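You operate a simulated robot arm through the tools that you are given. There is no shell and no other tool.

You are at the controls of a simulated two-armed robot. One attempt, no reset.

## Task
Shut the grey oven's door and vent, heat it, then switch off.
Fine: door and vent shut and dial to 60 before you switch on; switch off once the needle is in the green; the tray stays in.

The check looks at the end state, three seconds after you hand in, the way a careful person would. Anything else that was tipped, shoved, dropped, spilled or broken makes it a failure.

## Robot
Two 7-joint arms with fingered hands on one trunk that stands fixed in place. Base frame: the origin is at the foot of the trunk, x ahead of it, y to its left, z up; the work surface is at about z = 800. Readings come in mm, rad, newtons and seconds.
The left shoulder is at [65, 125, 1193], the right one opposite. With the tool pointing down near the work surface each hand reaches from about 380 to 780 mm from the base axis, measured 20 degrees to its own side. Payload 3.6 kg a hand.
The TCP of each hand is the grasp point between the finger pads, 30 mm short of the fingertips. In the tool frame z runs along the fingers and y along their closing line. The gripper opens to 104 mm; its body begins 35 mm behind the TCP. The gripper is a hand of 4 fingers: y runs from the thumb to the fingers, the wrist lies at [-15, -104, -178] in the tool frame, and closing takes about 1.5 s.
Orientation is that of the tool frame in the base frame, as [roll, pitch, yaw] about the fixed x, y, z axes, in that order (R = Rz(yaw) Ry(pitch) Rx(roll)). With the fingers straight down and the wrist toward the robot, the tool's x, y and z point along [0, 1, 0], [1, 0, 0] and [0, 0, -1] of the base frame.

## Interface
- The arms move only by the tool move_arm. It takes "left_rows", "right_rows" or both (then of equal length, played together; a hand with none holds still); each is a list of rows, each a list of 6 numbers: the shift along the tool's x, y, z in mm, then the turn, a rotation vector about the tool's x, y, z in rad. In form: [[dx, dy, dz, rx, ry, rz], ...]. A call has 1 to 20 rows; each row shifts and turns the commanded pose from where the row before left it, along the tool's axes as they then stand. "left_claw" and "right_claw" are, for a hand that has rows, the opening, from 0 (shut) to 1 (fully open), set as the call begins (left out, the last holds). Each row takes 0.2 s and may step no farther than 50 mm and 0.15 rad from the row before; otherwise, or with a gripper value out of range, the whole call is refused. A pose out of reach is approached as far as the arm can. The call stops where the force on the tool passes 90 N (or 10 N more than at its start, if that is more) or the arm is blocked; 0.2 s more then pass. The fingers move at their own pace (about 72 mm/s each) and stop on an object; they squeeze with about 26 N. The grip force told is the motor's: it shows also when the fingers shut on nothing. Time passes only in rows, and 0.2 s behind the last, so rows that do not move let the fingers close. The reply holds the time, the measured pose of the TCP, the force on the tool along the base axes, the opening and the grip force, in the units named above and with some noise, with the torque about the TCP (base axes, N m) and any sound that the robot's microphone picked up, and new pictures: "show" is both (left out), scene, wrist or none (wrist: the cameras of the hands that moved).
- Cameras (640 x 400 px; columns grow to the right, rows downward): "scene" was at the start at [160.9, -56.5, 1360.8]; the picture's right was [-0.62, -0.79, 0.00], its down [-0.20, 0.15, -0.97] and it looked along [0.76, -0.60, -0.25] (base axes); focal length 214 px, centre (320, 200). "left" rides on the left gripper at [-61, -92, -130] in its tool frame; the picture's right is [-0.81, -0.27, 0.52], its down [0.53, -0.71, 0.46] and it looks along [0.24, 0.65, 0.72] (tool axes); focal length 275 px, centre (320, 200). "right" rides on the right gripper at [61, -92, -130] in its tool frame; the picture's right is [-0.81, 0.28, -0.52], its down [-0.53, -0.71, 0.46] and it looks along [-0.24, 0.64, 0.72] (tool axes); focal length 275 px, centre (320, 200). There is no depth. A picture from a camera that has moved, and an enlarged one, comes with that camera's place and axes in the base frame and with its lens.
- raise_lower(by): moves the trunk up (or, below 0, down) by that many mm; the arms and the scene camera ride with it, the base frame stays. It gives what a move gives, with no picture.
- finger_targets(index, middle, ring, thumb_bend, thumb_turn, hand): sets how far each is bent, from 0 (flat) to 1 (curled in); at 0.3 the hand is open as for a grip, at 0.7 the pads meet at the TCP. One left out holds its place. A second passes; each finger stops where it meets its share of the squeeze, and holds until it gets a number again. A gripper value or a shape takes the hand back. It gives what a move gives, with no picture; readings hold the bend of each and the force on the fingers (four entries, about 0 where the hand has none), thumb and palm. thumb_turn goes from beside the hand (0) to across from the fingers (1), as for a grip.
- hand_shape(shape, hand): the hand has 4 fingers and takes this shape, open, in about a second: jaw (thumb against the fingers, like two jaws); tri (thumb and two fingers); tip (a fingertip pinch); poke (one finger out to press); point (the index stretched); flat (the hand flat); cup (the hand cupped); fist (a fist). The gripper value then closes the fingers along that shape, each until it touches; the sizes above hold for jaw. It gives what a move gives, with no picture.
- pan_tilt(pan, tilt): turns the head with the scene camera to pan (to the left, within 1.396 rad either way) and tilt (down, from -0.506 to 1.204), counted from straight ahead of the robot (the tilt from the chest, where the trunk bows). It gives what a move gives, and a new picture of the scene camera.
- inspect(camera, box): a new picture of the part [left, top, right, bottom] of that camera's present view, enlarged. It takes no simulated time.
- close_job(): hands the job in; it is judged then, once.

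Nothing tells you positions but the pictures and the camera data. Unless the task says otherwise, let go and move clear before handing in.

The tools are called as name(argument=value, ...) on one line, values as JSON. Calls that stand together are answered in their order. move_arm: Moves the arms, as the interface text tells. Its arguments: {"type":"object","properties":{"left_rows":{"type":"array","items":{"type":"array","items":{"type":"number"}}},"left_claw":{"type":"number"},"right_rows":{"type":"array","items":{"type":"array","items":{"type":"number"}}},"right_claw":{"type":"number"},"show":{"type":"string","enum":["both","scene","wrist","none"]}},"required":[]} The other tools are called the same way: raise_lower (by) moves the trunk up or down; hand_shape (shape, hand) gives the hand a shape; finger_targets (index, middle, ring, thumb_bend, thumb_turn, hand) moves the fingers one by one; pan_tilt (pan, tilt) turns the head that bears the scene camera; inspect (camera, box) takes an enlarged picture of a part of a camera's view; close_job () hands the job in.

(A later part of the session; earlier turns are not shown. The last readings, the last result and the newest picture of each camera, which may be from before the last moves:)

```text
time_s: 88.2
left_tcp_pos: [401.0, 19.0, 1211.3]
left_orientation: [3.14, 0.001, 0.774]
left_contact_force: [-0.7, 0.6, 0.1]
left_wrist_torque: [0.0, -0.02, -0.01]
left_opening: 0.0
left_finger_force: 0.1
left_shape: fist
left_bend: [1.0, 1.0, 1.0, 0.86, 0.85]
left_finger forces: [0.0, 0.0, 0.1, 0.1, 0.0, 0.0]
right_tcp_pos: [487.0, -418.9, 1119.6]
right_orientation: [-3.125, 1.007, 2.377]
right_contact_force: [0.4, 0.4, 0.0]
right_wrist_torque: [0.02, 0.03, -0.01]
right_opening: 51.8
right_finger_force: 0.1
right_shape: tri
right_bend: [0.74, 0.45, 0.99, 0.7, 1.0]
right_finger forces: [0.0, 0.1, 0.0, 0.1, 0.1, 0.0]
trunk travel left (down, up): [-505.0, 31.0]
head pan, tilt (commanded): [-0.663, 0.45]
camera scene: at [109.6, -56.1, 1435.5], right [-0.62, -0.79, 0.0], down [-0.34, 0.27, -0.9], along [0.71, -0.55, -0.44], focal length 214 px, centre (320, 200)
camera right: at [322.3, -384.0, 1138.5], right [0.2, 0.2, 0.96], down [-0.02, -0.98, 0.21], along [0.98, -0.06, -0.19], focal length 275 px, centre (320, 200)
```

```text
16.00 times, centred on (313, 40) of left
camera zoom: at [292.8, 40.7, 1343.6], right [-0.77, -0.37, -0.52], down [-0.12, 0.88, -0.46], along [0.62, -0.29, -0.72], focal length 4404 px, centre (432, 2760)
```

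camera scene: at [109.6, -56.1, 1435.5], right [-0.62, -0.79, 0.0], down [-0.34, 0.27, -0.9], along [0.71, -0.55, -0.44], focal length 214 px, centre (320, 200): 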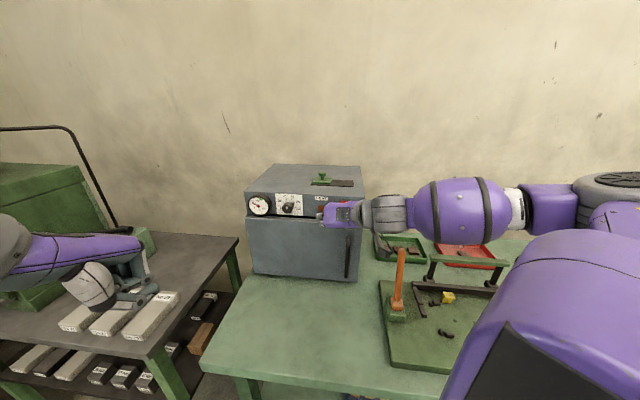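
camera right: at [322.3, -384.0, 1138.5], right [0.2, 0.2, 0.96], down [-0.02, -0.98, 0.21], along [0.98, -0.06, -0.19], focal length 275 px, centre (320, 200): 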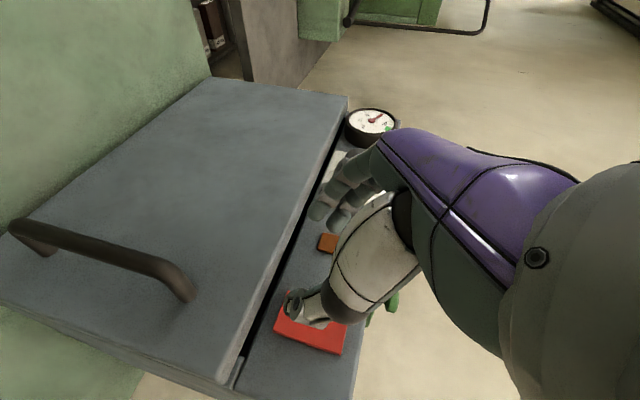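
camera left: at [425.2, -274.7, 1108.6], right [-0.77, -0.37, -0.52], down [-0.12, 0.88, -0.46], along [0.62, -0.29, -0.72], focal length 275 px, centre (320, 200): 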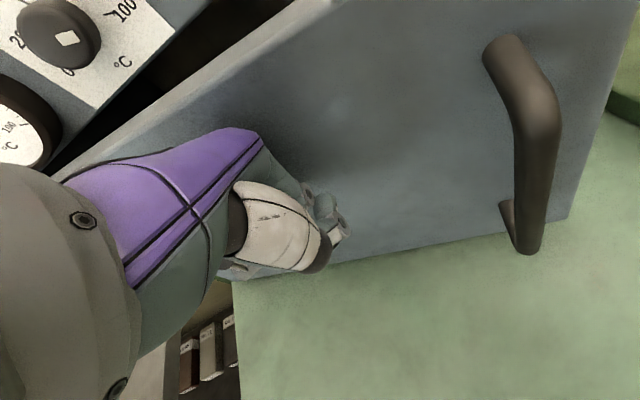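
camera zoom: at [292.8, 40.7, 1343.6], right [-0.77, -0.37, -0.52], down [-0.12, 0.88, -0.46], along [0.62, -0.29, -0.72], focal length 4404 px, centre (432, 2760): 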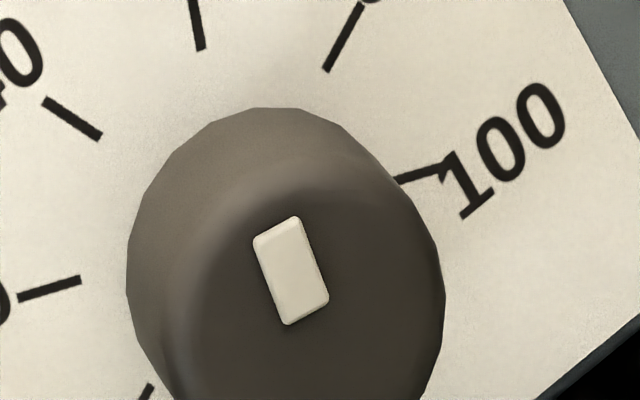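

Both cameras agree the pointer is at about 11° (≈55), while 60 is at 22.5°. I overshot slightly, so I'll go back, grip with the hand pre-rotated counter-clockwise, and turn it clockwise about 11°.

move_arm(right_rows=[[0, 42, 0, 0, 0, 0], [0, 43, 0, 0, 0, 0], [0, 43, 0, 0, 0, 0], [0, 42, 0, 0, 0, 0], [0, 0, 0, 0.0643, 0, -0.1013], [0, 1.2, 0, 0.0643, 0, -0.1013]], right_claw=0.5, show="wrist")

```text
time_s: 89.6
left_tcp_pos: [400.2, 19.5, 1213.2]
left_orientation: [3.14, 0.001, 0.774]
left_contact_force: [0.2, 0.0, 0.5]
left_wrist_torque: [0.01, 0.01, -0.01]
left_opening: 0.0
left_finger_force: 0.1
left_shape: fist
left_bend: [1.0, 1.0, 1.0, 0.86, 0.85]
left_finger forces: [0.0, 0.1, 0.0, 0.1, 0.0, 0.1]
right_tcp_pos: [608.4, -294.6, 1118.1]
right_orientation: [-2.694, 0.96, 2.734]
right_contact_force: [0.9, 0.8, -0.4]
right_wrist_torque: [0.01, 0.04, -0.03]
right_opening: 51.9
right_finger_force: 0.1
right_shape: tri
right_bend: [0.74, 0.45, 0.99, 0.7, 1.0]
right_finger forces: [0.0, 0.0, 0.1, 0.0, 0.0, 0.0]
trunk travel left (down, up): [-505.0, 31.0]
head pan, tilt (commanded): [-0.663, 0.45]
camera right: at [447.7, -255.5, 1158.0], right [0.35, 0.36, 0.86], down [0.02, -0.93, 0.38], along [0.94, -0.11, -0.33], focal length 275 px, centre (320, 200)
```

right: 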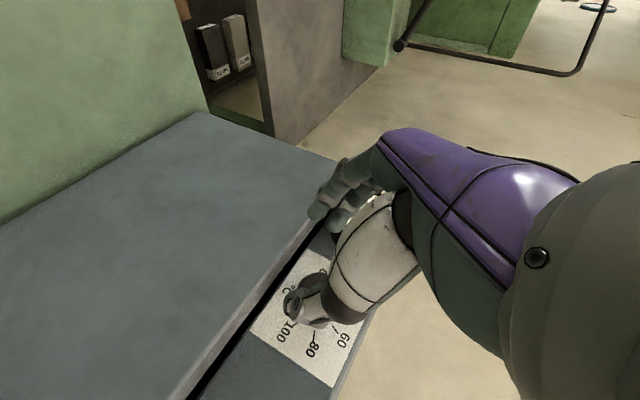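

move_arm(right_rows=[[-12, -1, 19, 0, 0, 0], [-12, -1, 19, 0, 0, 0], [-7, -0.5, 10.5, 0, 0, 0]], show="none")

inspect(camera="right", box=[220, 130, 420, 330])

```text
time_s: 90.4
left_tcp_pos: [401.8, 17.7, 1212.1]
left_orientation: [-3.141, 0.001, 0.772]
left_contact_force: [0.1, 0.3, 0.1]
left_wrist_torque: [-0.04, -0.03, -0.02]
left_opening: 0.1
left_finger_force: 0.0
left_shape: fist
left_bend: [1.0, 1.0, 1.0, 0.86, 0.85]
left_finger forces: [0.1, 0.0, 0.1, 0.0, 0.0, 0.0]
right_tcp_pos: [647.4, -339.0, 1119.1]
right_orientation: [-2.696, 0.962, 2.734]
right_contact_force: [-0.6, 0.4, -0.1]
right_wrist_torque: [-0.01, 0.06, -0.01]
right_opening: 51.9
right_finger_force: 0.1
right_shape: tri
right_bend: [0.74, 0.45, 0.99, 0.7, 1.0]
right_finger forces: [0.1, 0.0, 0.0, 0.0, 0.0, 0.0]
trunk travel left (down, up): [-505.0, 31.0]
head pan, tilt (commanded): [-0.663, 0.45]
```

```text
2.00 times, centred on (320, 230) of right
camera zoom: at [486.5, -298.6, 1158.8], right [0.35, 0.36, 0.86], down [0.03, -0.93, 0.38], along [0.94, -0.11, -0.33], focal length 551 px, centre (320, 140)
```

zoom: 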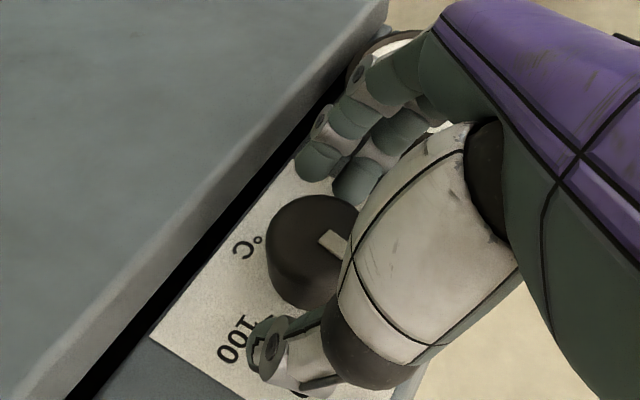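

Now closing on the knob and checking whether closing itself turns it.

move_arm(right_rows=[[0, 0, 0, 0, 0, 0], [0, 0, 0, 0, 0, 0], [0, 0, 0, 0, 0, 0], [0, 0, 0, 0, 0, 0], [0, 0, 0, 0, 0, 0], [0, 0, 0, 0, 0, 0], [0, 0, 0, 0, 0, 0]], right_claw=0.0, show="none")

inspect(camera="right", box=[220, 130, 420, 330])

move_arm(right_rows=[[0, -1, 0, -0.0536, 0, 0.0844], [0, -1, 0, -0.0536, 0, 0.0844]], show="none")

inspect(camera="right", box=[220, 130, 420, 330])

```text
time_s: 92.0
left_tcp_pos: [401.5, 17.5, 1211.9]
left_orientation: [-3.14, 0.002, 0.774]
left_contact_force: [-0.5, -0.3, 0.2]
left_wrist_torque: [0.01, 0.01, -0.04]
left_opening: 0.2
left_finger_force: 0.0
left_shape: fist
left_bend: [1.0, 1.0, 1.0, 0.86, 0.85]
left_finger forces: [0.1, 0.0, 0.1, 0.0, 0.0, 0.1]
right_tcp_pos: [647.8, -337.7, 1118.4]
right_orientation: [-2.697, 0.961, 2.735]
right_contact_force: [-0.3, -1.1, -2.1]
right_wrist_torque: [0.05, 0.01, 0.01]
right_opening: 26.2
right_finger_force: 25.8
right_shape: tri
right_bend: [0.73, 0.57, 1.0, 0.74, 1.0]
right_finger forces: [10.6, 12.0, 0.0, 0.1, 22.8, 0.0]
trunk travel left (down, up): [-505.0, 31.0]
head pan, tilt (commanded): [-0.663, 0.45]
```

```text
2.00 times, centred on (320, 230) of right
camera zoom: at [486.5, -298.9, 1158.3], right [0.35, 0.36, 0.86], down [0.02, -0.93, 0.38], along [0.94, -0.11, -0.33], focal length 551 px, centre (320, 140)
```

zoom: 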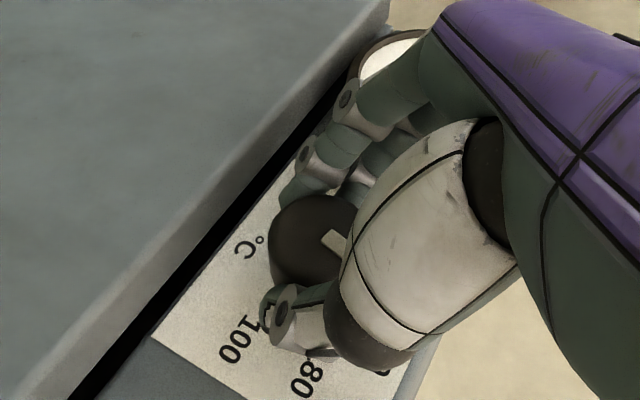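

```text
time_s: 92.6
left_tcp_pos: [401.1, 18.2, 1211.7]
left_orientation: [3.141, 0.005, 0.773]
left_contact_force: [-0.5, -0.3, -1.0]
left_wrist_torque: [-0.02, 0.0, 0.0]
left_opening: 0.2
left_finger_force: 0.0
left_shape: fist
left_bend: [1.0, 1.0, 1.0, 0.86, 0.85]
left_finger forces: [0.0, 0.0, 0.1, 0.1, 0.0, 0.1]
right_tcp_pos: [646.8, -339.8, 1119.7]
right_orientation: [-3.054, 1.005, 2.436]
right_contact_force: [0.5, -1.1, -3.7]
right_wrist_torque: [0.02, 0.05, 0.02]
right_opening: 26.1
right_finger_force: 25.7
right_shape: tri
right_bend: [0.73, 0.57, 1.0, 0.74, 1.0]
right_finger forces: [11.1, 12.6, 0.1, 0.1, 23.6, 0.0]
trunk travel left (down, up): [-505.0, 31.0]
head pan, tilt (commanded): [-0.663, 0.45]
```

```text
2.00 times, centred on (320, 230) of right
camera zoom: at [481.1, -304.5, 1141.2], right [0.22, 0.23, 0.95], down [-0.02, -0.97, 0.24], along [0.97, -0.07, -0.21], focal length 551 px, centre (320, 140)
```

zoom: 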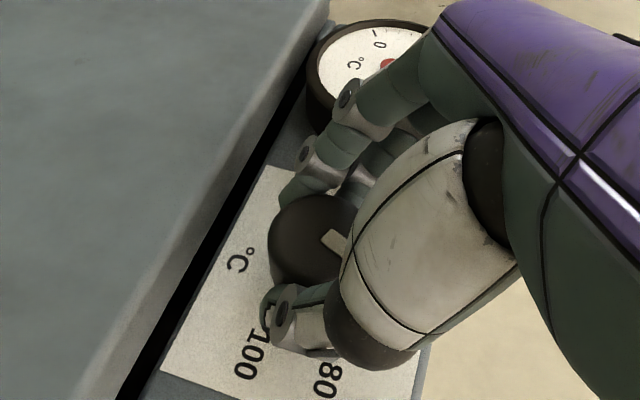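

The knob followed. I'll release, back out, shift right and re-measure.

move_arm(right_rows=[[0, 0, 0, 0, 0, 0], [0, 0, 0, 0, 0, 0], [16, 0, -25.3, 0, 0, 0], [16, 0, -25.3, 0, 0, 0], [0, -42, 0, 0, 0, 0], [0, -43, 0, 0, 0, 0], [0, -43, 0, 0, 0, 0], [0, 0, 0, 0, 0, 0]], right_claw=0.5, show="none")

inspect(camera="scene", box=[280, 195, 300, 211])

inspect(camera="left", box=[300, 30, 326, 50])

```text
time_s: 94.4
left_tcp_pos: [400.1, 19.2, 1210.4]
left_orientation: [3.141, 0.001, 0.774]
left_contact_force: [-0.2, -0.8, 0.1]
left_wrist_torque: [0.0, 0.0, 0.0]
left_opening: 0.1
left_finger_force: 0.2
left_shape: fist
left_bend: [1.0, 1.0, 1.0, 0.86, 0.85]
left_finger forces: [0.0, 0.0, 0.0, 0.0, 0.0, 0.0]
right_tcp_pos: [512.9, -388.0, 1126.2]
right_orientation: [-3.05, 1.005, 2.439]
right_contact_force: [-0.2, -0.1, 0.1]
right_wrist_torque: [-0.04, 0.0, 0.0]
right_opening: 51.7
right_finger_force: 0.2
right_shape: tri
right_bend: [0.74, 0.45, 0.99, 0.7, 1.0]
right_finger forces: [0.0, 0.0, 0.0, 0.0, 0.0, 0.1]
trunk travel left (down, up): [-505.0, 31.0]
head pan, tilt (commanded): [-0.663, 0.45]
```

```text
16.00 times, centred on (290, 203) of scene
camera zoom: at [110.7, -54.9, 1435.4], right [-0.62, -0.79, 0.0], down [-0.34, 0.27, -0.9], along [0.71, -0.55, -0.44], focal length 3432 px, centre (800, 152)
```

zoom: 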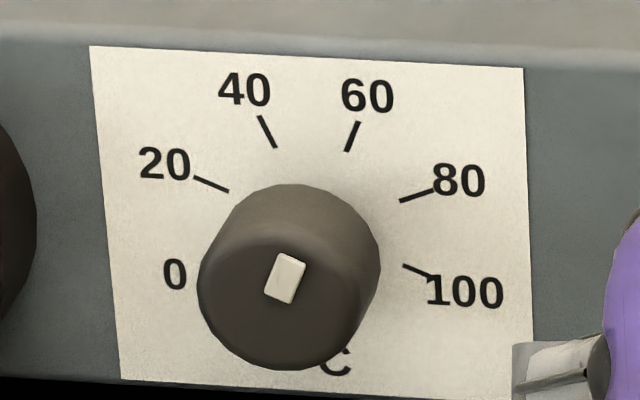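

```text
16.00 times, centred on (313, 40) of left
camera zoom: at [293.8, 41.8, 1343.3], right [-0.77, -0.37, -0.52], down [-0.12, 0.88, -0.46], along [0.62, -0.29, -0.73], focal length 4404 px, centre (432, 2760)
```

zoom: 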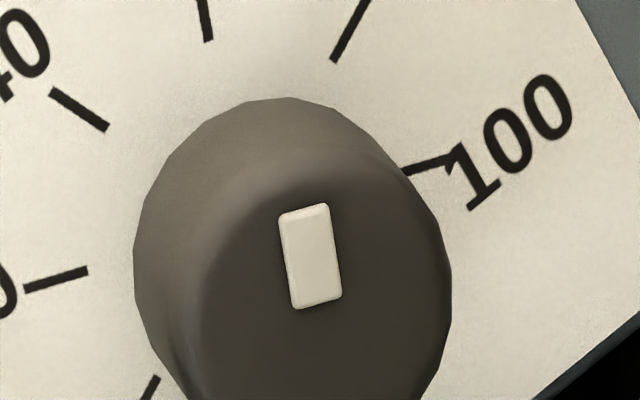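

The pointer now measures about 22° – right on 60. Next the switch: a close look at the red rocker.

move_arm(right_rows=[[0, 0, -40, 0, 0, 0], [-30, 0, -30, 0, 0, 0]], show="both")

inspect(camera="scene", box=[320, 185, 370, 225])

```text
time_s: 95.0
left_tcp_pos: [400.3, 19.6, 1212.5]
left_orientation: [-3.141, 0.003, 0.775]
left_contact_force: [-0.2, 0.5, 1.0]
left_wrist_torque: [0.0, 0.0, 0.01]
left_opening: 0.0
left_finger_force: 0.1
left_shape: fist
left_bend: [1.0, 1.0, 1.0, 0.86, 0.85]
left_finger forces: [0.1, 0.0, 0.0, 0.1, 0.1, 0.0]
right_tcp_pos: [483.6, -356.3, 1189.4]
right_orientation: [-3.05, 1.006, 2.44]
right_contact_force: [0.4, -0.1, -0.9]
right_wrist_torque: [0.01, -0.02, 0.0]
right_opening: 51.8
right_finger_force: 0.0
right_shape: tri
right_bend: [0.74, 0.45, 0.99, 0.7, 1.0]
right_finger forces: [0.0, 0.1, 0.0, 0.1, 0.0, 0.0]
trunk travel left (down, up): [-505.0, 31.0]
head pan, tilt (commanded): [-0.663, 0.45]
camera scene: at [109.4, -54.8, 1435.6], right [-0.62, -0.79, 0.0], down [-0.34, 0.27, -0.9], along [0.71, -0.55, -0.43], focal length 214 px, centre (320, 200)
camera right: at [319.4, -320.5, 1211.3], right [0.22, 0.23, 0.95], down [-0.02, -0.97, 0.24], along [0.97, -0.07, -0.21], focal length 275 px, centre (320, 200)
```

scene: 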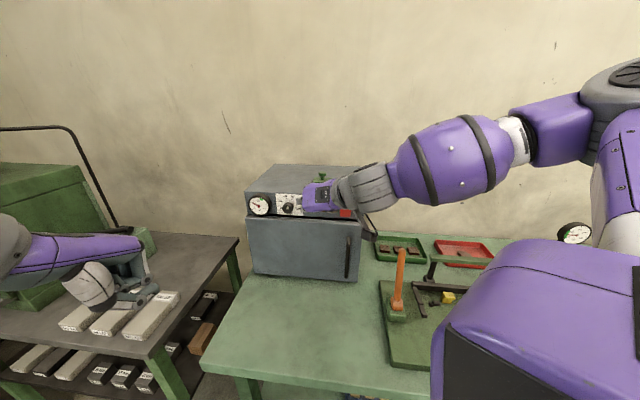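
right: 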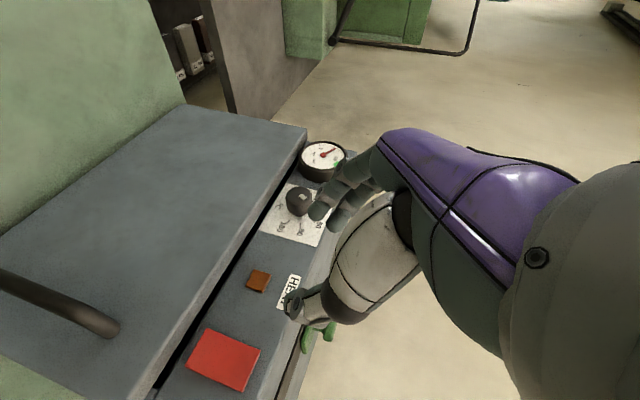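

```text
10.00 times, centred on (345, 205) of scene
camera zoom: at [109.4, -54.8, 1435.6], right [-0.62, -0.79, 0.0], down [-0.34, 0.27, -0.9], along [0.71, -0.55, -0.43], focal length 2145 px, centre (70, 150)
```

zoom: 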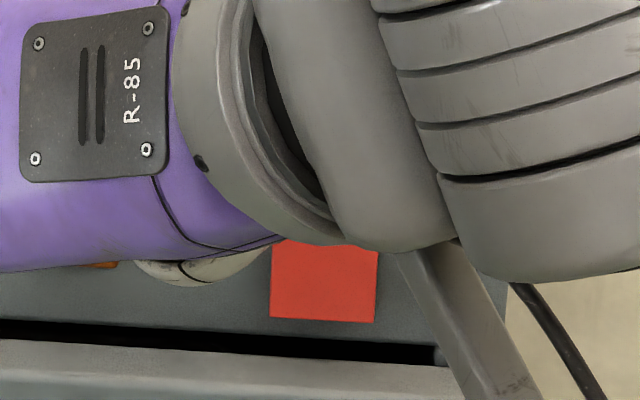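

The rocker is centred near (543,-502,1107), spanning z≈1078–1137, its top half standing out. I'll close the fingers to a blunt tip and line up about 60 mm in front of its upper half.

move_arm(right_rows=[[4.3, -19.5, 23.2, 0, 0, 0], [4.3, -19.5, 23.2, 0, 0, 0], [4.3, -19.5, 23.2, 0, 0, 0], [0, 0, 0, 0, 0, 0], [0, 0, 0, 0, 0, 0], [0, 0, 0, 0, 0, 0]], right_claw=0.0, show="both")

inspect(camera="right", box=[180, 180, 400, 380])

```text
time_s: 96.4
left_tcp_pos: [400.2, 18.6, 1211.5]
left_orientation: [-3.141, 0.003, 0.771]
left_contact_force: [-0.1, 0.6, -0.2]
left_wrist_torque: [0.0, 0.01, -0.01]
left_opening: 0.0
left_finger_force: 0.1
left_shape: fist
left_bend: [1.0, 1.0, 1.0, 0.86, 0.85]
left_finger forces: [0.1, 0.1, 0.0, 0.0, 0.1, 0.0]
right_tcp_pos: [479.2, -435.6, 1143.1]
right_orientation: [-3.051, 1.007, 2.438]
right_contact_force: [0.0, -1.1, 0.5]
right_wrist_torque: [-0.03, -0.02, 0.0]
right_opening: 0.0
right_finger_force: 26.0
right_shape: tri
right_bend: [0.7, 0.7, 1.0, 0.46, 1.0]
right_finger forces: [0.1, 0.0, 0.0, 0.1, 0.1, 0.0]
trunk travel left (down, up): [-505.0, 31.0]
head pan, tilt (commanded): [-0.663, 0.45]
camera scene: at [109.7, -55.4, 1435.5], right [-0.62, -0.79, 0.0], down [-0.34, 0.27, -0.9], along [0.71, -0.55, -0.44], focal length 214 px, centre (320, 200)
camera right: at [314.5, -401.2, 1164.3], right [0.22, 0.23, 0.95], down [-0.02, -0.97, 0.24], along [0.97, -0.07, -0.21], focal length 275 px, centre (320, 200)
```

scene: 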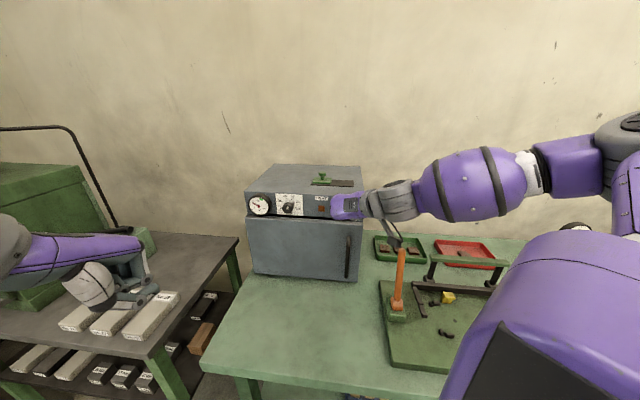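
right: 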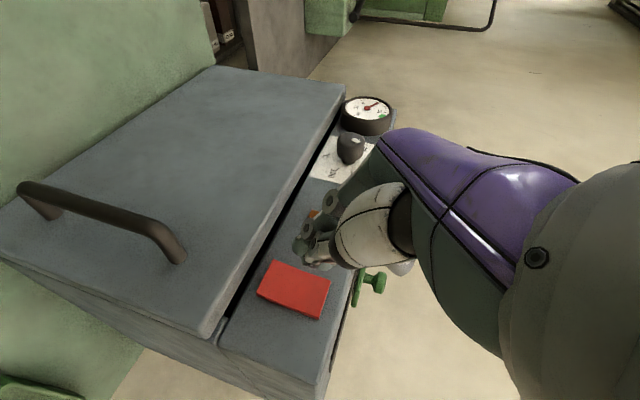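

```text
2.00 times, centred on (290, 280) of right
camera zoom: at [314.5, -401.2, 1164.3], right [0.22, 0.23, 0.95], down [-0.02, -0.97, 0.24], along [0.97, -0.07, -0.21], focal length 551 px, centre (380, 40)
```

zoom: 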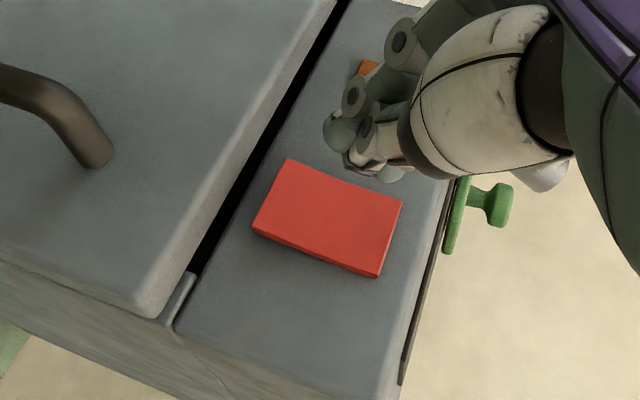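

The fingertip cluster is lined up with the rocker's upper half. I'll advance 50 mm first.

move_arm(right_rows=[[-13.3, -0.3, 21.1, 0, 0, 0], [-13.3, -0.3, 21.1, 0, 0, 0]], show="wrist")

inspect(camera="right", box=[180, 180, 400, 380])

```text
time_s: 97.0
left_tcp_pos: [400.3, 18.7, 1210.6]
left_orientation: [3.141, 0.003, 0.774]
left_contact_force: [0.0, -0.3, 0.2]
left_wrist_torque: [-0.04, 0.03, 0.02]
left_opening: 0.3
left_finger_force: 0.0
left_shape: fist
left_bend: [1.0, 1.0, 1.0, 0.86, 0.85]
left_finger forces: [0.0, 0.0, 0.0, 0.0, 0.1, 0.0]
right_tcp_pos: [514.2, -470.3, 1142.1]
right_orientation: [-3.05, 1.006, 2.438]
right_contact_force: [-0.7, -0.3, 0.2]
right_wrist_torque: [-0.01, -0.02, -0.01]
right_opening: 0.1
right_finger_force: 25.8
right_shape: tri
right_bend: [0.7, 0.7, 1.0, 0.46, 1.0]
right_finger forces: [0.0, 0.0, 0.0, 0.0, 0.0, 0.0]
trunk travel left (down, up): [-505.0, 31.0]
head pan, tilt (commanded): [-0.663, 0.45]
camera right: at [348.8, -436.0, 1164.5], right [0.22, 0.23, 0.95], down [-0.02, -0.97, 0.24], along [0.97, -0.07, -0.21], focal length 275 px, centre (320, 200)
```

right: 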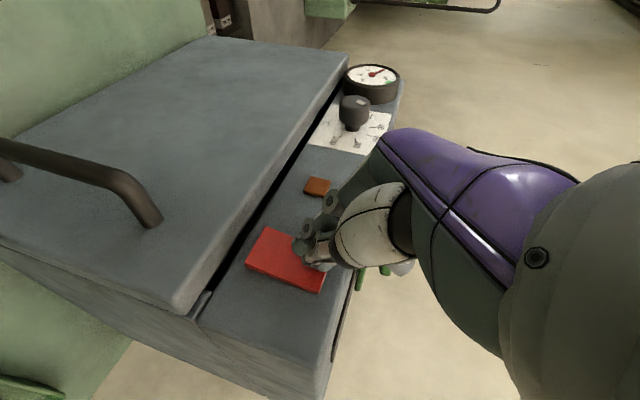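

```text
2.00 times, centred on (290, 280) of right
camera zoom: at [348.8, -436.0, 1164.5], right [0.22, 0.23, 0.95], down [-0.02, -0.97, 0.24], along [0.97, -0.07, -0.21], focal length 551 px, centre (380, 40)
```

zoom: 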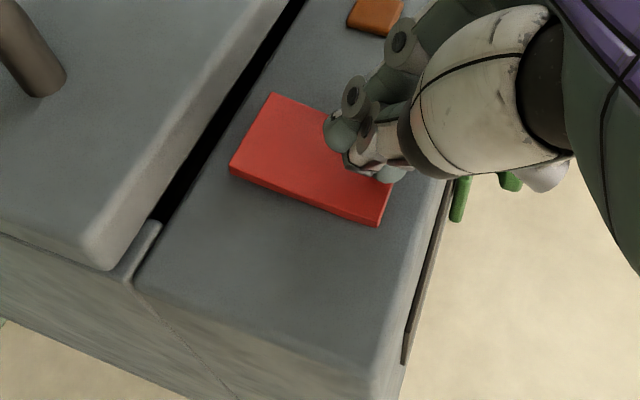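

The tip is close to the rocker's upper half. I'll shift up slightly and press in with small steps.

move_arm(right_rows=[[-8, -0.4, 2, 0, 0, 0], [-2.1, 0, 3.4, 0, 0, 0], [-2.1, 0, 3.4, 0, 0, 0]], show="none")

inspect(camera="right", box=[180, 180, 400, 380])

```text
time_s: 97.8
left_tcp_pos: [395.7, 22.0, 1214.0]
left_orientation: [3.136, 0.001, 0.773]
left_contact_force: [0.0, -0.1, 0.3]
left_wrist_torque: [0.0, -0.01, 0.03]
left_opening: 0.0
left_finger_force: 0.0
left_shape: fist
left_bend: [1.0, 1.0, 1.0, 0.86, 0.85]
left_finger forces: [0.0, 0.0, 0.1, 0.0, 0.0, 0.1]
right_tcp_pos: [519.4, -472.9, 1152.5]
right_orientation: [-3.055, 1.007, 2.438]
right_contact_force: [-29.2, 24.1, 6.5]
right_wrist_torque: [0.09, 0.11, -0.27]
right_opening: 0.1
right_finger_force: 25.6
right_shape: tri
right_bend: [0.7, 0.7, 1.0, 0.46, 1.0]
right_finger forces: [0.1, 39.4, 0.0, 0.1, 56.2, 0.1]
trunk travel left (down, up): [-505.0, 31.0]
head pan, tilt (commanded): [-0.663, 0.45]
```

```text
2.00 times, centred on (290, 280) of right
camera zoom: at [354.0, -440.8, 1173.4], right [0.22, 0.23, 0.95], down [-0.01, -0.97, 0.24], along [0.98, -0.07, -0.21], focal length 551 px, centre (380, 40)
```

zoom: 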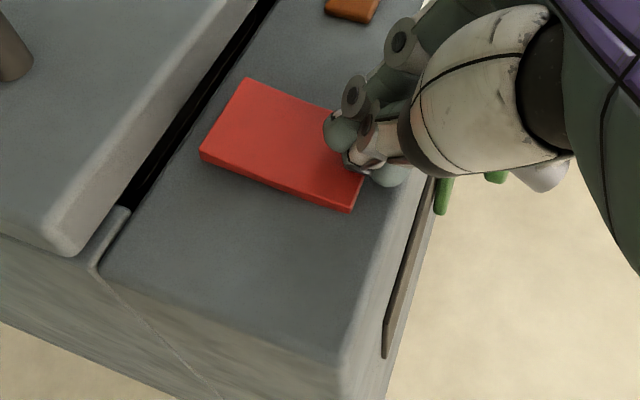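

There's a 38 N contact but the tip slid up to the rocker's top edge. I'll back off, drop ~16 mm and press again more centrally on the upper half.

move_arm(right_rows=[[4, 0, -6.5, 0, 0, 0], [5, 0, -8, 0, 0, 0], [13.5, 0.8, 8.5, 0, 0, 0]], show="none")

inspect(camera="right", box=[180, 180, 400, 380])

inspect(camera="left", box=[240, 0, 440, 110])

```text
time_s: 98.6
left_tcp_pos: [401.7, 17.1, 1209.0]
left_orientation: [-3.14, 0.003, 0.773]
left_contact_force: [0.4, 0.3, -0.9]
left_wrist_torque: [0.03, 0.02, -0.03]
left_opening: 0.0
left_finger_force: 0.0
left_shape: fist
left_bend: [1.0, 1.0, 1.0, 0.86, 0.85]
left_finger forces: [0.0, 0.0, 0.0, 0.0, 0.0, 0.1]
right_tcp_pos: [511.5, -470.5, 1127.5]
right_orientation: [-3.048, 0.998, 2.439]
right_contact_force: [0.5, -0.2, -0.1]
right_wrist_torque: [-0.02, 0.02, 0.02]
right_opening: 0.0
right_finger_force: 25.9
right_shape: tri
right_bend: [0.7, 0.7, 1.0, 0.46, 1.0]
right_finger forces: [0.1, 0.1, 0.0, 0.0, 0.0, 0.0]
trunk travel left (down, up): [-505.0, 31.0]
head pan, tilt (commanded): [-0.663, 0.45]
```

```text
2.00 times, centred on (290, 280) of right
camera zoom: at [346.6, -434.6, 1151.3], right [0.23, 0.23, 0.95], down [-0.02, -0.97, 0.24], along [0.97, -0.07, -0.22], focal length 551 px, centre (380, 40)
```

zoom: 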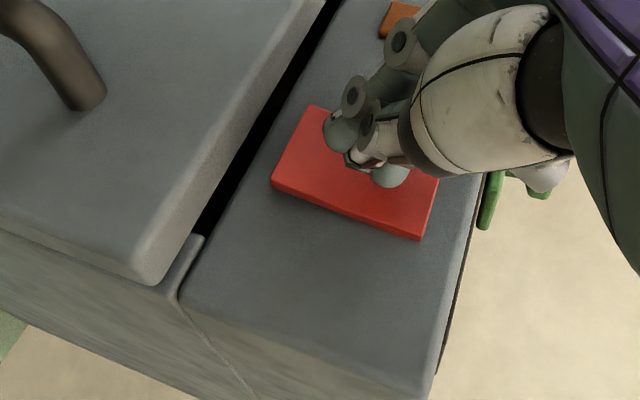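

```text
3.20 times, centred on (340, 55) of left
camera zoom: at [294.2, 40.3, 1342.2], right [-0.77, -0.37, -0.51], down [-0.12, 0.88, -0.45], along [0.62, -0.29, -0.73], focal length 881 px, centre (256, 664)
```

zoom: 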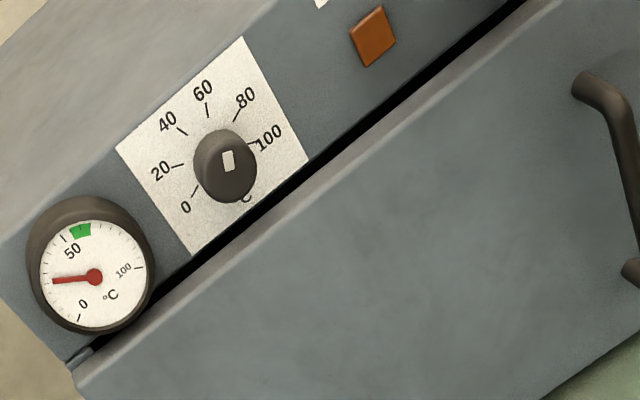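

Still off (lamp dark). I'll raise the tip ~14 mm to the upper half and press in with small steps.

move_arm(right_rows=[[-9.5, -0.7, -11.5, 0, 0, 0], [-2.1, 0, 3.4, 0, 0, 0], [-2.1, 0, 3.4, 0, 0, 0]], show="none")

inspect(camera="right", box=[180, 180, 400, 380])

```text
time_s: 99.4
left_tcp_pos: [400.1, 18.5, 1211.3]
left_orientation: [3.14, 0.003, 0.773]
left_contact_force: [-0.2, 0.4, 0.2]
left_wrist_torque: [0.0, -0.04, 0.0]
left_opening: 0.0
left_finger_force: 0.0
left_shape: fist
left_bend: [1.0, 1.0, 1.0, 0.86, 0.85]
left_finger forces: [0.1, 0.0, 0.0, 0.0, 0.0, 0.0]
right_tcp_pos: [514.2, -470.3, 1147.5]
right_orientation: [-3.05, 1.006, 2.438]
right_contact_force: [-0.8, 0.1, 0.6]
right_wrist_torque: [-0.02, 0.01, 0.04]
right_opening: 0.0
right_finger_force: 26.0
right_shape: tri
right_bend: [0.7, 0.7, 1.0, 0.46, 1.0]
right_finger forces: [0.0, 0.0, 0.1, 0.1, 0.1, 0.0]
trunk travel left (down, up): [-505.0, 31.0]
head pan, tilt (commanded): [-0.663, 0.45]
```

```text
2.00 times, centred on (290, 280) of right
camera zoom: at [348.7, -435.3, 1169.2], right [0.22, 0.23, 0.95], down [-0.02, -0.97, 0.24], along [0.97, -0.07, -0.21], focal length 551 px, centre (380, 40)
```

zoom: 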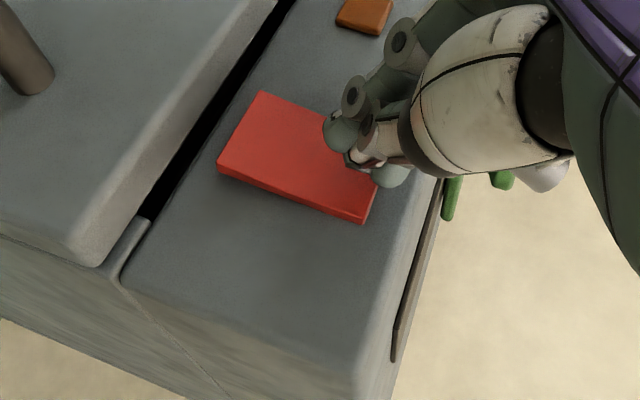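

move_arm(right_rows=[[6.3, 0.4, 4, 0, 0, 0], [-2.1, 0, 3.4, 0, 0, 0], [-2.1, 0, 3.4, 0, 0, 0], [-2.1, 0, 3.4, 0, 0, 0]], show="none")

inspect(camera="right", box=[180, 180, 400, 380])

```text
time_s: 100.4
left_tcp_pos: [394.5, 21.9, 1213.1]
left_orientation: [3.135, 0.0, 0.773]
left_contact_force: [-0.2, 0.5, 0.6]
left_wrist_torque: [0.03, 0.0, -0.02]
left_opening: 0.3
left_finger_force: 0.1
left_shape: fist
left_bend: [1.0, 1.0, 1.0, 0.86, 0.85]
left_finger forces: [0.1, 0.0, 0.0, 0.1, 0.0, 0.0]
right_tcp_pos: [515.5, -471.7, 1139.9]
right_orientation: [-3.057, 0.999, 2.442]
right_contact_force: [-45.1, 31.0, -4.6]
right_wrist_torque: [0.24, 0.31, -0.53]
right_opening: 0.0
right_finger_force: 25.8
right_shape: tri
right_bend: [0.7, 0.7, 1.0, 0.46, 1.0]
right_finger forces: [0.0, 106.1, 0.0, 0.0, 0.0, 0.1]
trunk travel left (down, up): [-505.0, 31.0]
head pan, tilt (commanded): [-0.663, 0.45]
```

```text
2.00 times, centred on (290, 280) of right
camera zoom: at [350.6, -437.6, 1162.3], right [0.22, 0.23, 0.95], down [-0.01, -0.97, 0.24], along [0.97, -0.06, -0.22], focal length 551 px, centre (380, 40)
```

zoom: 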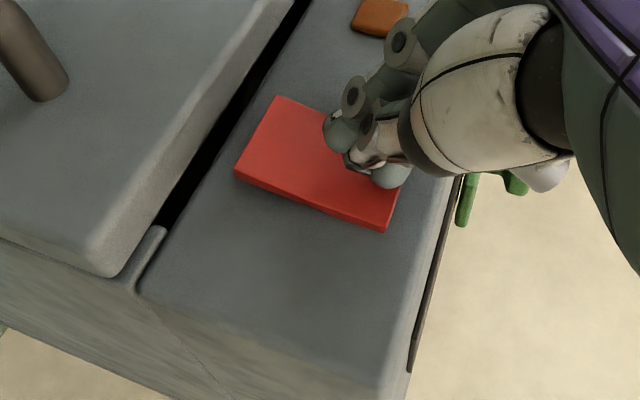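

The rocker didn't move under ~55 N, so I may be pushing on the wrong spot. I'll release and study the rocker's profile closely.

move_arm(right_rows=[[4, 0, -6.5, 0, 0, 0], [16, 0, -25, 0, 0, 0], [16, 0, -25, 0, 0, 0]], show="none")

inspect(camera="right", box=[230, 250, 350, 340])

inspect(camera="scene", box=[325, 185, 375, 225])

```text
time_s: 101.2
left_tcp_pos: [400.5, 19.3, 1212.9]
left_orientation: [3.141, 0.001, 0.773]
left_contact_force: [0.0, -0.2, -0.4]
left_wrist_torque: [-0.02, 0.04, 0.01]
left_opening: 0.0
left_finger_force: 0.0
left_shape: fist
left_bend: [1.0, 1.0, 1.0, 0.86, 0.85]
left_finger forces: [0.0, 0.0, 0.0, 0.0, 0.0, 0.0]
right_tcp_pos: [475.3, -432.5, 1140.9]
right_orientation: [-3.049, 1.008, 2.438]
right_contact_force: [-0.3, -0.8, 0.6]
right_wrist_torque: [0.01, -0.01, 0.01]
right_opening: 0.0
right_finger_force: 25.3
right_shape: tri
right_bend: [0.7, 0.7, 1.0, 0.46, 1.0]
right_finger forces: [0.0, 0.1, 0.0, 0.0, 0.0, 0.1]
trunk travel left (down, up): [-505.0, 31.0]
head pan, tilt (commanded): [-0.663, 0.45]
```

```text
4.44 times, centred on (290, 295) of right
camera zoom: at [310.3, -397.4, 1162.6], right [0.22, 0.23, 0.95], down [-0.02, -0.97, 0.24], along [0.98, -0.07, -0.21], focal length 1224 px, centre (453, -222)
```

zoom: 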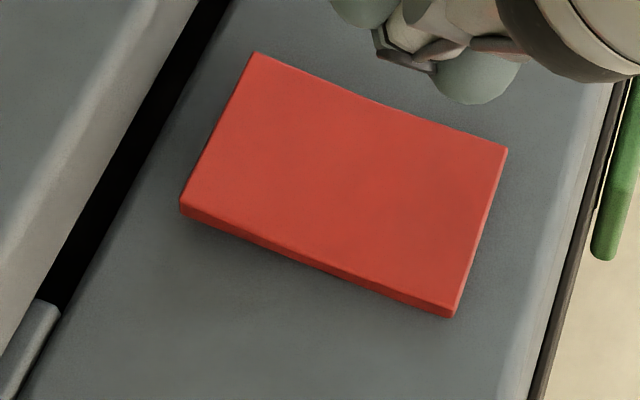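

```text
10.00 times, centred on (350, 205) of scene
camera zoom: at [109.5, -55.1, 1435.6], right [-0.62, -0.79, 0.0], down [-0.34, 0.27, -0.9], along [0.71, -0.55, -0.43], focal length 2145 px, centre (20, 150)
```

zoom: 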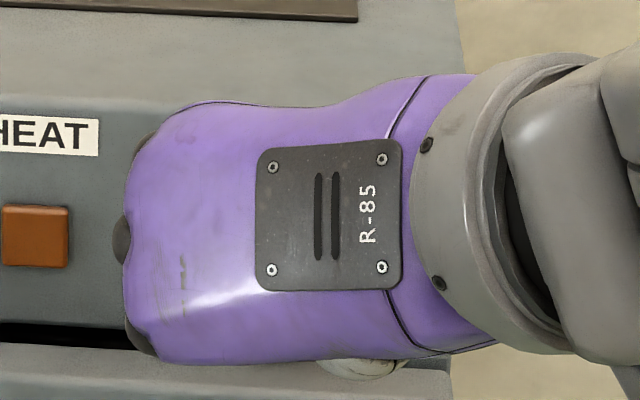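

Let me check whether it actually switched: look at the lamp and the gauge needle.

inspect(camera="left", box=[240, 0, 440, 110])

inspect(camera="left", box=[245, 45, 295, 85])

inspect(camera="right", box=[250, 260, 310, 305])

```text
3.20 times, centred on (340, 55) of left
camera zoom: at [292.7, 41.6, 1343.8], right [-0.77, -0.37, -0.52], down [-0.12, 0.88, -0.46], along [0.62, -0.29, -0.72], focal length 881 px, centre (256, 664)
```

zoom: 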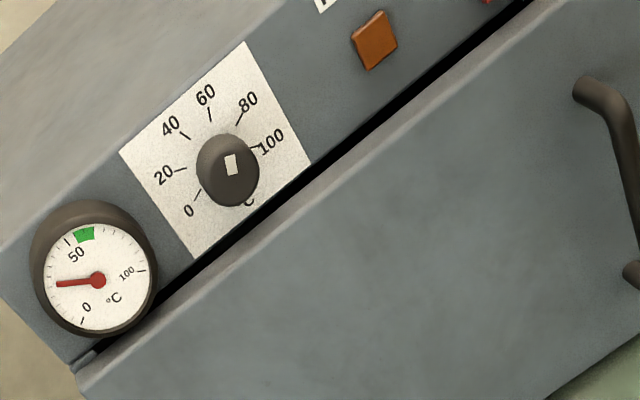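

```text
10.00 times, centred on (270, 65) of left
camera zoom: at [292.7, 41.6, 1343.8], right [-0.77, -0.37, -0.52], down [-0.12, 0.88, -0.46], along [0.62, -0.29, -0.72], focal length 2753 px, centre (820, 1550)
```

zoom: 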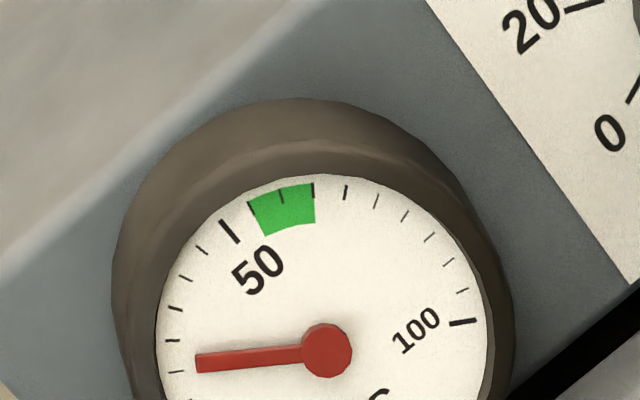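

```text
8.89 times, centred on (280, 282) of right
camera zoom: at [310.3, -397.4, 1162.6], right [0.22, 0.23, 0.95], down [-0.02, -0.97, 0.24], along [0.98, -0.07, -0.21], focal length 2447 px, centre (676, -533)
```

zoom: 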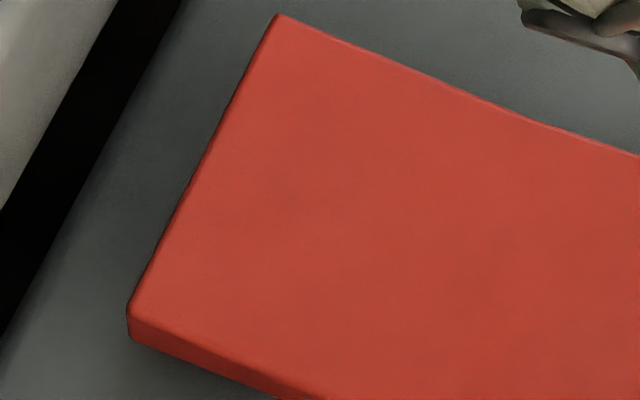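

inspect(camera="right", box=[290, 275, 350, 320])

move_arm(right_rows=[[0, 0, 0, 0, 0, 0], [0, 0, 0, 0, 0, 0], [0, 0, 0, 0, 0, 0], [0, 0, 0, 0, 0, 0], [0, 0, 0, 0, 0, 0]], show="none")

inspect(camera="left", box=[245, 45, 295, 85])

```text
8.89 times, centred on (320, 298) of right
camera zoom: at [310.3, -397.4, 1162.6], right [0.22, 0.23, 0.95], down [-0.02, -0.97, 0.24], along [0.98, -0.07, -0.21], focal length 2447 px, centre (320, -667)
```

zoom: 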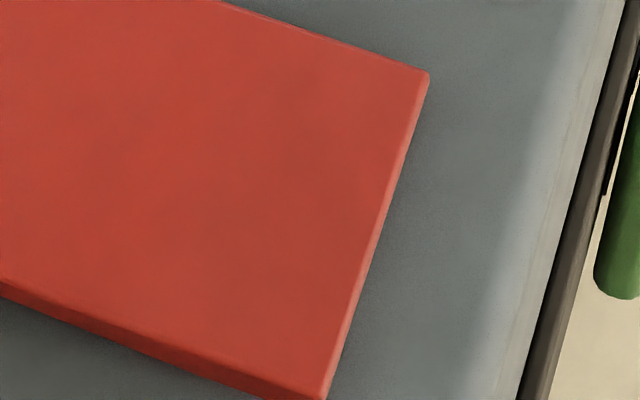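

```text
time_s: 102.4
left_tcp_pos: [400.9, 18.8, 1211.9]
left_orientation: [3.141, 0.001, 0.773]
left_contact_force: [0.1, 0.0, -0.6]
left_wrist_torque: [0.02, -0.04, -0.01]
left_opening: 0.0
left_finger_force: 0.1
left_shape: fist
left_bend: [1.0, 1.0, 1.0, 0.86, 0.85]
left_finger forces: [0.0, 0.0, 0.0, 0.0, 0.0, 0.1]
right_tcp_pos: [474.6, -432.4, 1140.6]
right_orientation: [-3.05, 1.006, 2.44]
right_contact_force: [-0.3, 0.5, 0.1]
right_wrist_torque: [-0.03, 0.02, 0.04]
right_opening: 0.2
right_finger_force: 26.1
right_shape: tri
right_bend: [0.7, 0.7, 1.0, 0.46, 1.0]
right_finger forces: [0.0, 0.1, 0.0, 0.1, 0.0, 0.1]
trunk travel left (down, up): [-505.0, 31.0]
head pan, tilt (commanded): [-0.663, 0.45]
```

```text
10.00 times, centred on (270, 65) of left
camera zoom: at [292.9, 41.2, 1343.6], right [-0.77, -0.37, -0.52], down [-0.12, 0.88, -0.46], along [0.62, -0.29, -0.72], focal length 2753 px, centre (820, 1550)
```

zoom: 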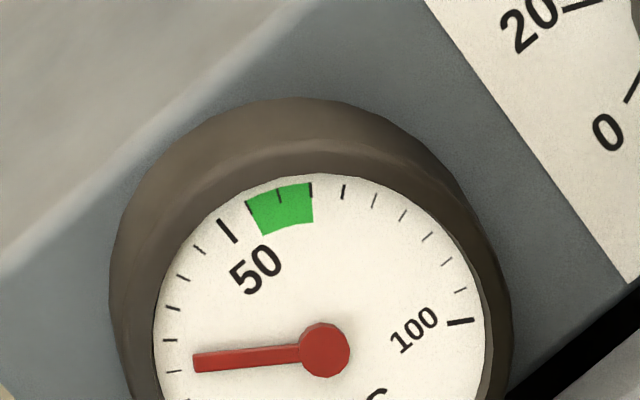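

The needle hasn't moved. I'll compare the thickness of the rocker's two ends to see which is really standing out.

inspect(camera="right", box=[295, 290, 345, 328])

inspect(camera="right", box=[255, 265, 305, 303])

```text
10.53 times, centred on (320, 309) of right
camera zoom: at [310.3, -397.5, 1162.0], right [0.22, 0.23, 0.95], down [-0.02, -0.97, 0.24], along [0.97, -0.07, -0.21], focal length 2898 px, centre (320, -947)
```

zoom: 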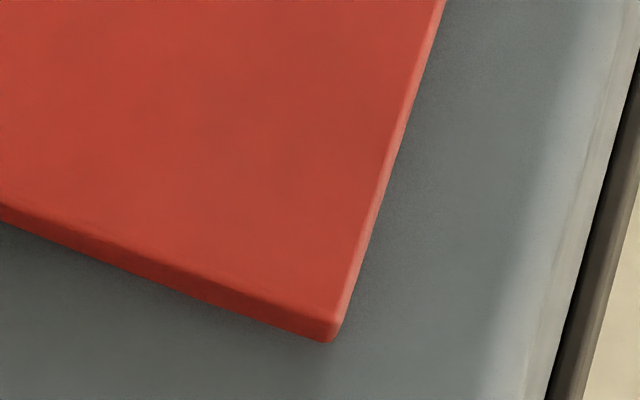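

```text
10.53 times, centred on (280, 284) of right
camera zoom: at [310.3, -397.5, 1162.0], right [0.22, 0.23, 0.95], down [-0.02, -0.97, 0.24], along [0.97, -0.07, -0.21], focal length 2898 px, centre (741, -684)
```

zoom: 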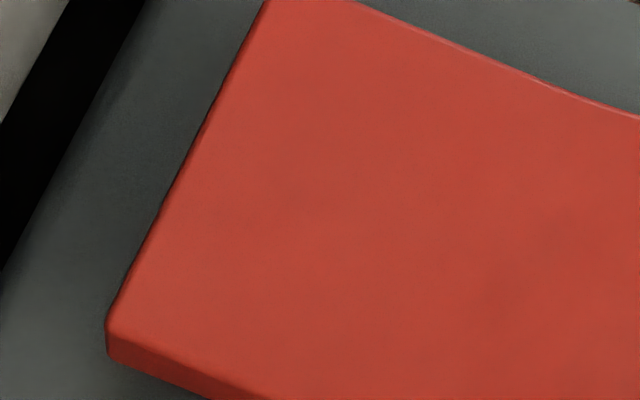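

The lower end actually protrudes more – the top is already pressed in (off). So "on" is pressing the lower half. I'll lower the tip ~41 mm and advance toward the lower half.

move_arm(right_rows=[[17.3, 1, 10.9, 0, 0, 0], [17.3, 1, 10.9, 0, 0, 0], [-12.8, 0, 20.3, 0, 0, 0], [-12.8, 0, 20.3, 0, 0, 0], [0, 0, 0, 0, 0, 0]], show="none")

inspect(camera="right", box=[180, 180, 400, 380])

```text
time_s: 103.6
left_tcp_pos: [400.4, 18.9, 1212.1]
left_orientation: [3.141, 0.002, 0.773]
left_contact_force: [-0.6, 0.7, -1.1]
left_wrist_torque: [0.01, -0.03, -0.01]
left_opening: 0.0
left_finger_force: 0.0
left_shape: fist
left_bend: [1.0, 1.0, 1.0, 0.86, 0.85]
left_finger forces: [0.1, 0.0, 0.0, 0.0, 0.0, 0.0]
right_tcp_pos: [509.5, -465.8, 1099.6]
right_orientation: [-3.053, 1.005, 2.436]
right_contact_force: [0.9, -0.1, 0.3]
right_wrist_torque: [0.0, -0.02, 0.02]
right_opening: 0.1
right_finger_force: 25.5
right_shape: tri
right_bend: [0.7, 0.7, 1.0, 0.46, 1.0]
right_finger forces: [0.0, 0.0, 0.1, 0.1, 0.0, 0.0]
trunk travel left (down, up): [-505.0, 31.0]
head pan, tilt (commanded): [-0.663, 0.45]
```

```text
2.00 times, centred on (290, 280) of right
camera zoom: at [344.3, -431.8, 1120.4], right [0.22, 0.23, 0.95], down [-0.02, -0.97, 0.24], along [0.97, -0.07, -0.21], focal length 551 px, centre (380, 40)
```

zoom: 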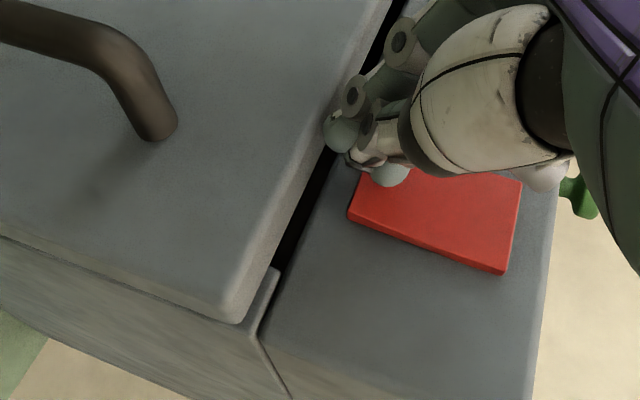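

With three digits the lowest fingertip would graze the door edge, so I'll back off and use the one-finger "poke" shape.

move_arm(right_rows=[[12.8, 0, -20.3, 0, 0, 0], [12.8, 0, -20.3, 0, 0, 0]], show="none")

hand_shape(hand="right", shape="poke")

inspect(camera="right", box=[180, 160, 420, 360])

inspect(camera="scene", box=[300, 160, 400, 240])

```text
time_s: 104.2
left_tcp_pos: [399.2, 19.4, 1212.1]
left_orientation: [3.141, 0.003, 0.772]
left_contact_force: [1.0, 0.2, -0.4]
left_wrist_torque: [-0.01, -0.01, 0.01]
left_opening: 0.0
left_finger_force: 0.0
left_shape: fist
left_bend: [1.0, 1.0, 1.0, 0.86, 0.85]
left_finger forces: [0.0, 0.0, 0.0, 0.0, 0.0, 0.0]
right_tcp_pos: [475.7, -431.8, 1098.8]
right_orientation: [-3.054, 1.007, 2.436]
right_contact_force: [-0.8, 0.3, 0.0]
right_wrist_torque: [0.03, -0.02, 0.03]
right_opening: 0.0
right_finger_force: 25.9
right_shape: tri
right_bend: [0.7, 0.7, 1.0, 0.46, 1.0]
right_finger forces: [0.0, 0.0, 0.1, 0.1, 0.0, 0.0]
trunk travel left (down, up): [-505.0, 31.0]
head pan, tilt (commanded): [-0.663, 0.45]
```

```text
time_s: 105.1
left_tcp_pos: [399.8, 18.2, 1211.9]
left_orientation: [3.141, 0.002, 0.773]
left_contact_force: [-0.5, -0.5, 0.2]
left_wrist_torque: [0.0, -0.02, -0.01]
left_opening: 0.2
left_finger_force: 0.0
left_shape: fist
left_bend: [1.0, 1.0, 1.0, 0.86, 0.85]
left_finger forces: [0.1, 0.1, 0.1, 0.1, 0.0, 0.0]
right_tcp_pos: [475.6, -431.9, 1099.0]
right_orientation: [-3.051, 1.008, 2.437]
right_contact_force: [0.1, -0.5, 0.2]
right_wrist_torque: [0.0, -0.01, 0.0]
right_opening: 0.0
right_finger_force: 0.1
right_shape: poke
right_bend: [0.7, 0.7, 0.99, 1.0, 1.0]
right_finger forces: [0.0, 0.0, 0.0, 0.1, 0.0, 0.1]
trunk travel left (down, up): [-505.0, 31.0]
head pan, tilt (commanded): [-0.663, 0.45]
```

```text
2.00 times, centred on (300, 260) of right
camera zoom: at [310.7, -397.9, 1120.7], right [0.22, 0.23, 0.95], down [-0.02, -0.97, 0.24], along [0.97, -0.07, -0.21], focal length 551 px, centre (360, 80)
```

zoom: 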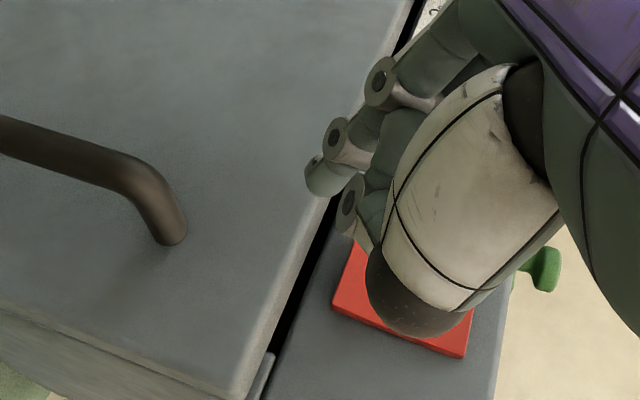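

```text
5.00 times, centred on (350, 200) of scene
camera zoom: at [109.7, -55.5, 1435.5], right [-0.62, -0.79, 0.0], down [-0.34, 0.27, -0.9], along [0.71, -0.55, -0.44], focal length 1072 px, centre (170, 200)
```

zoom: 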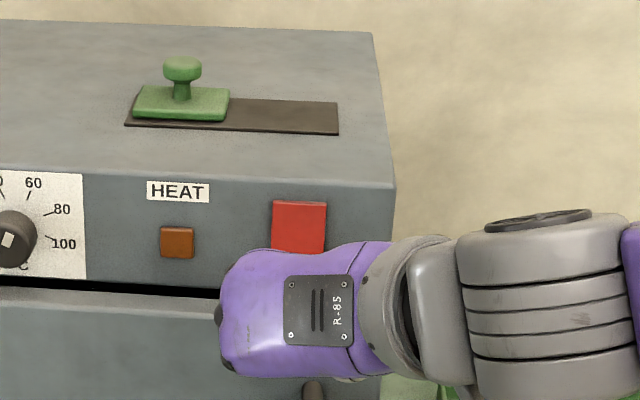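

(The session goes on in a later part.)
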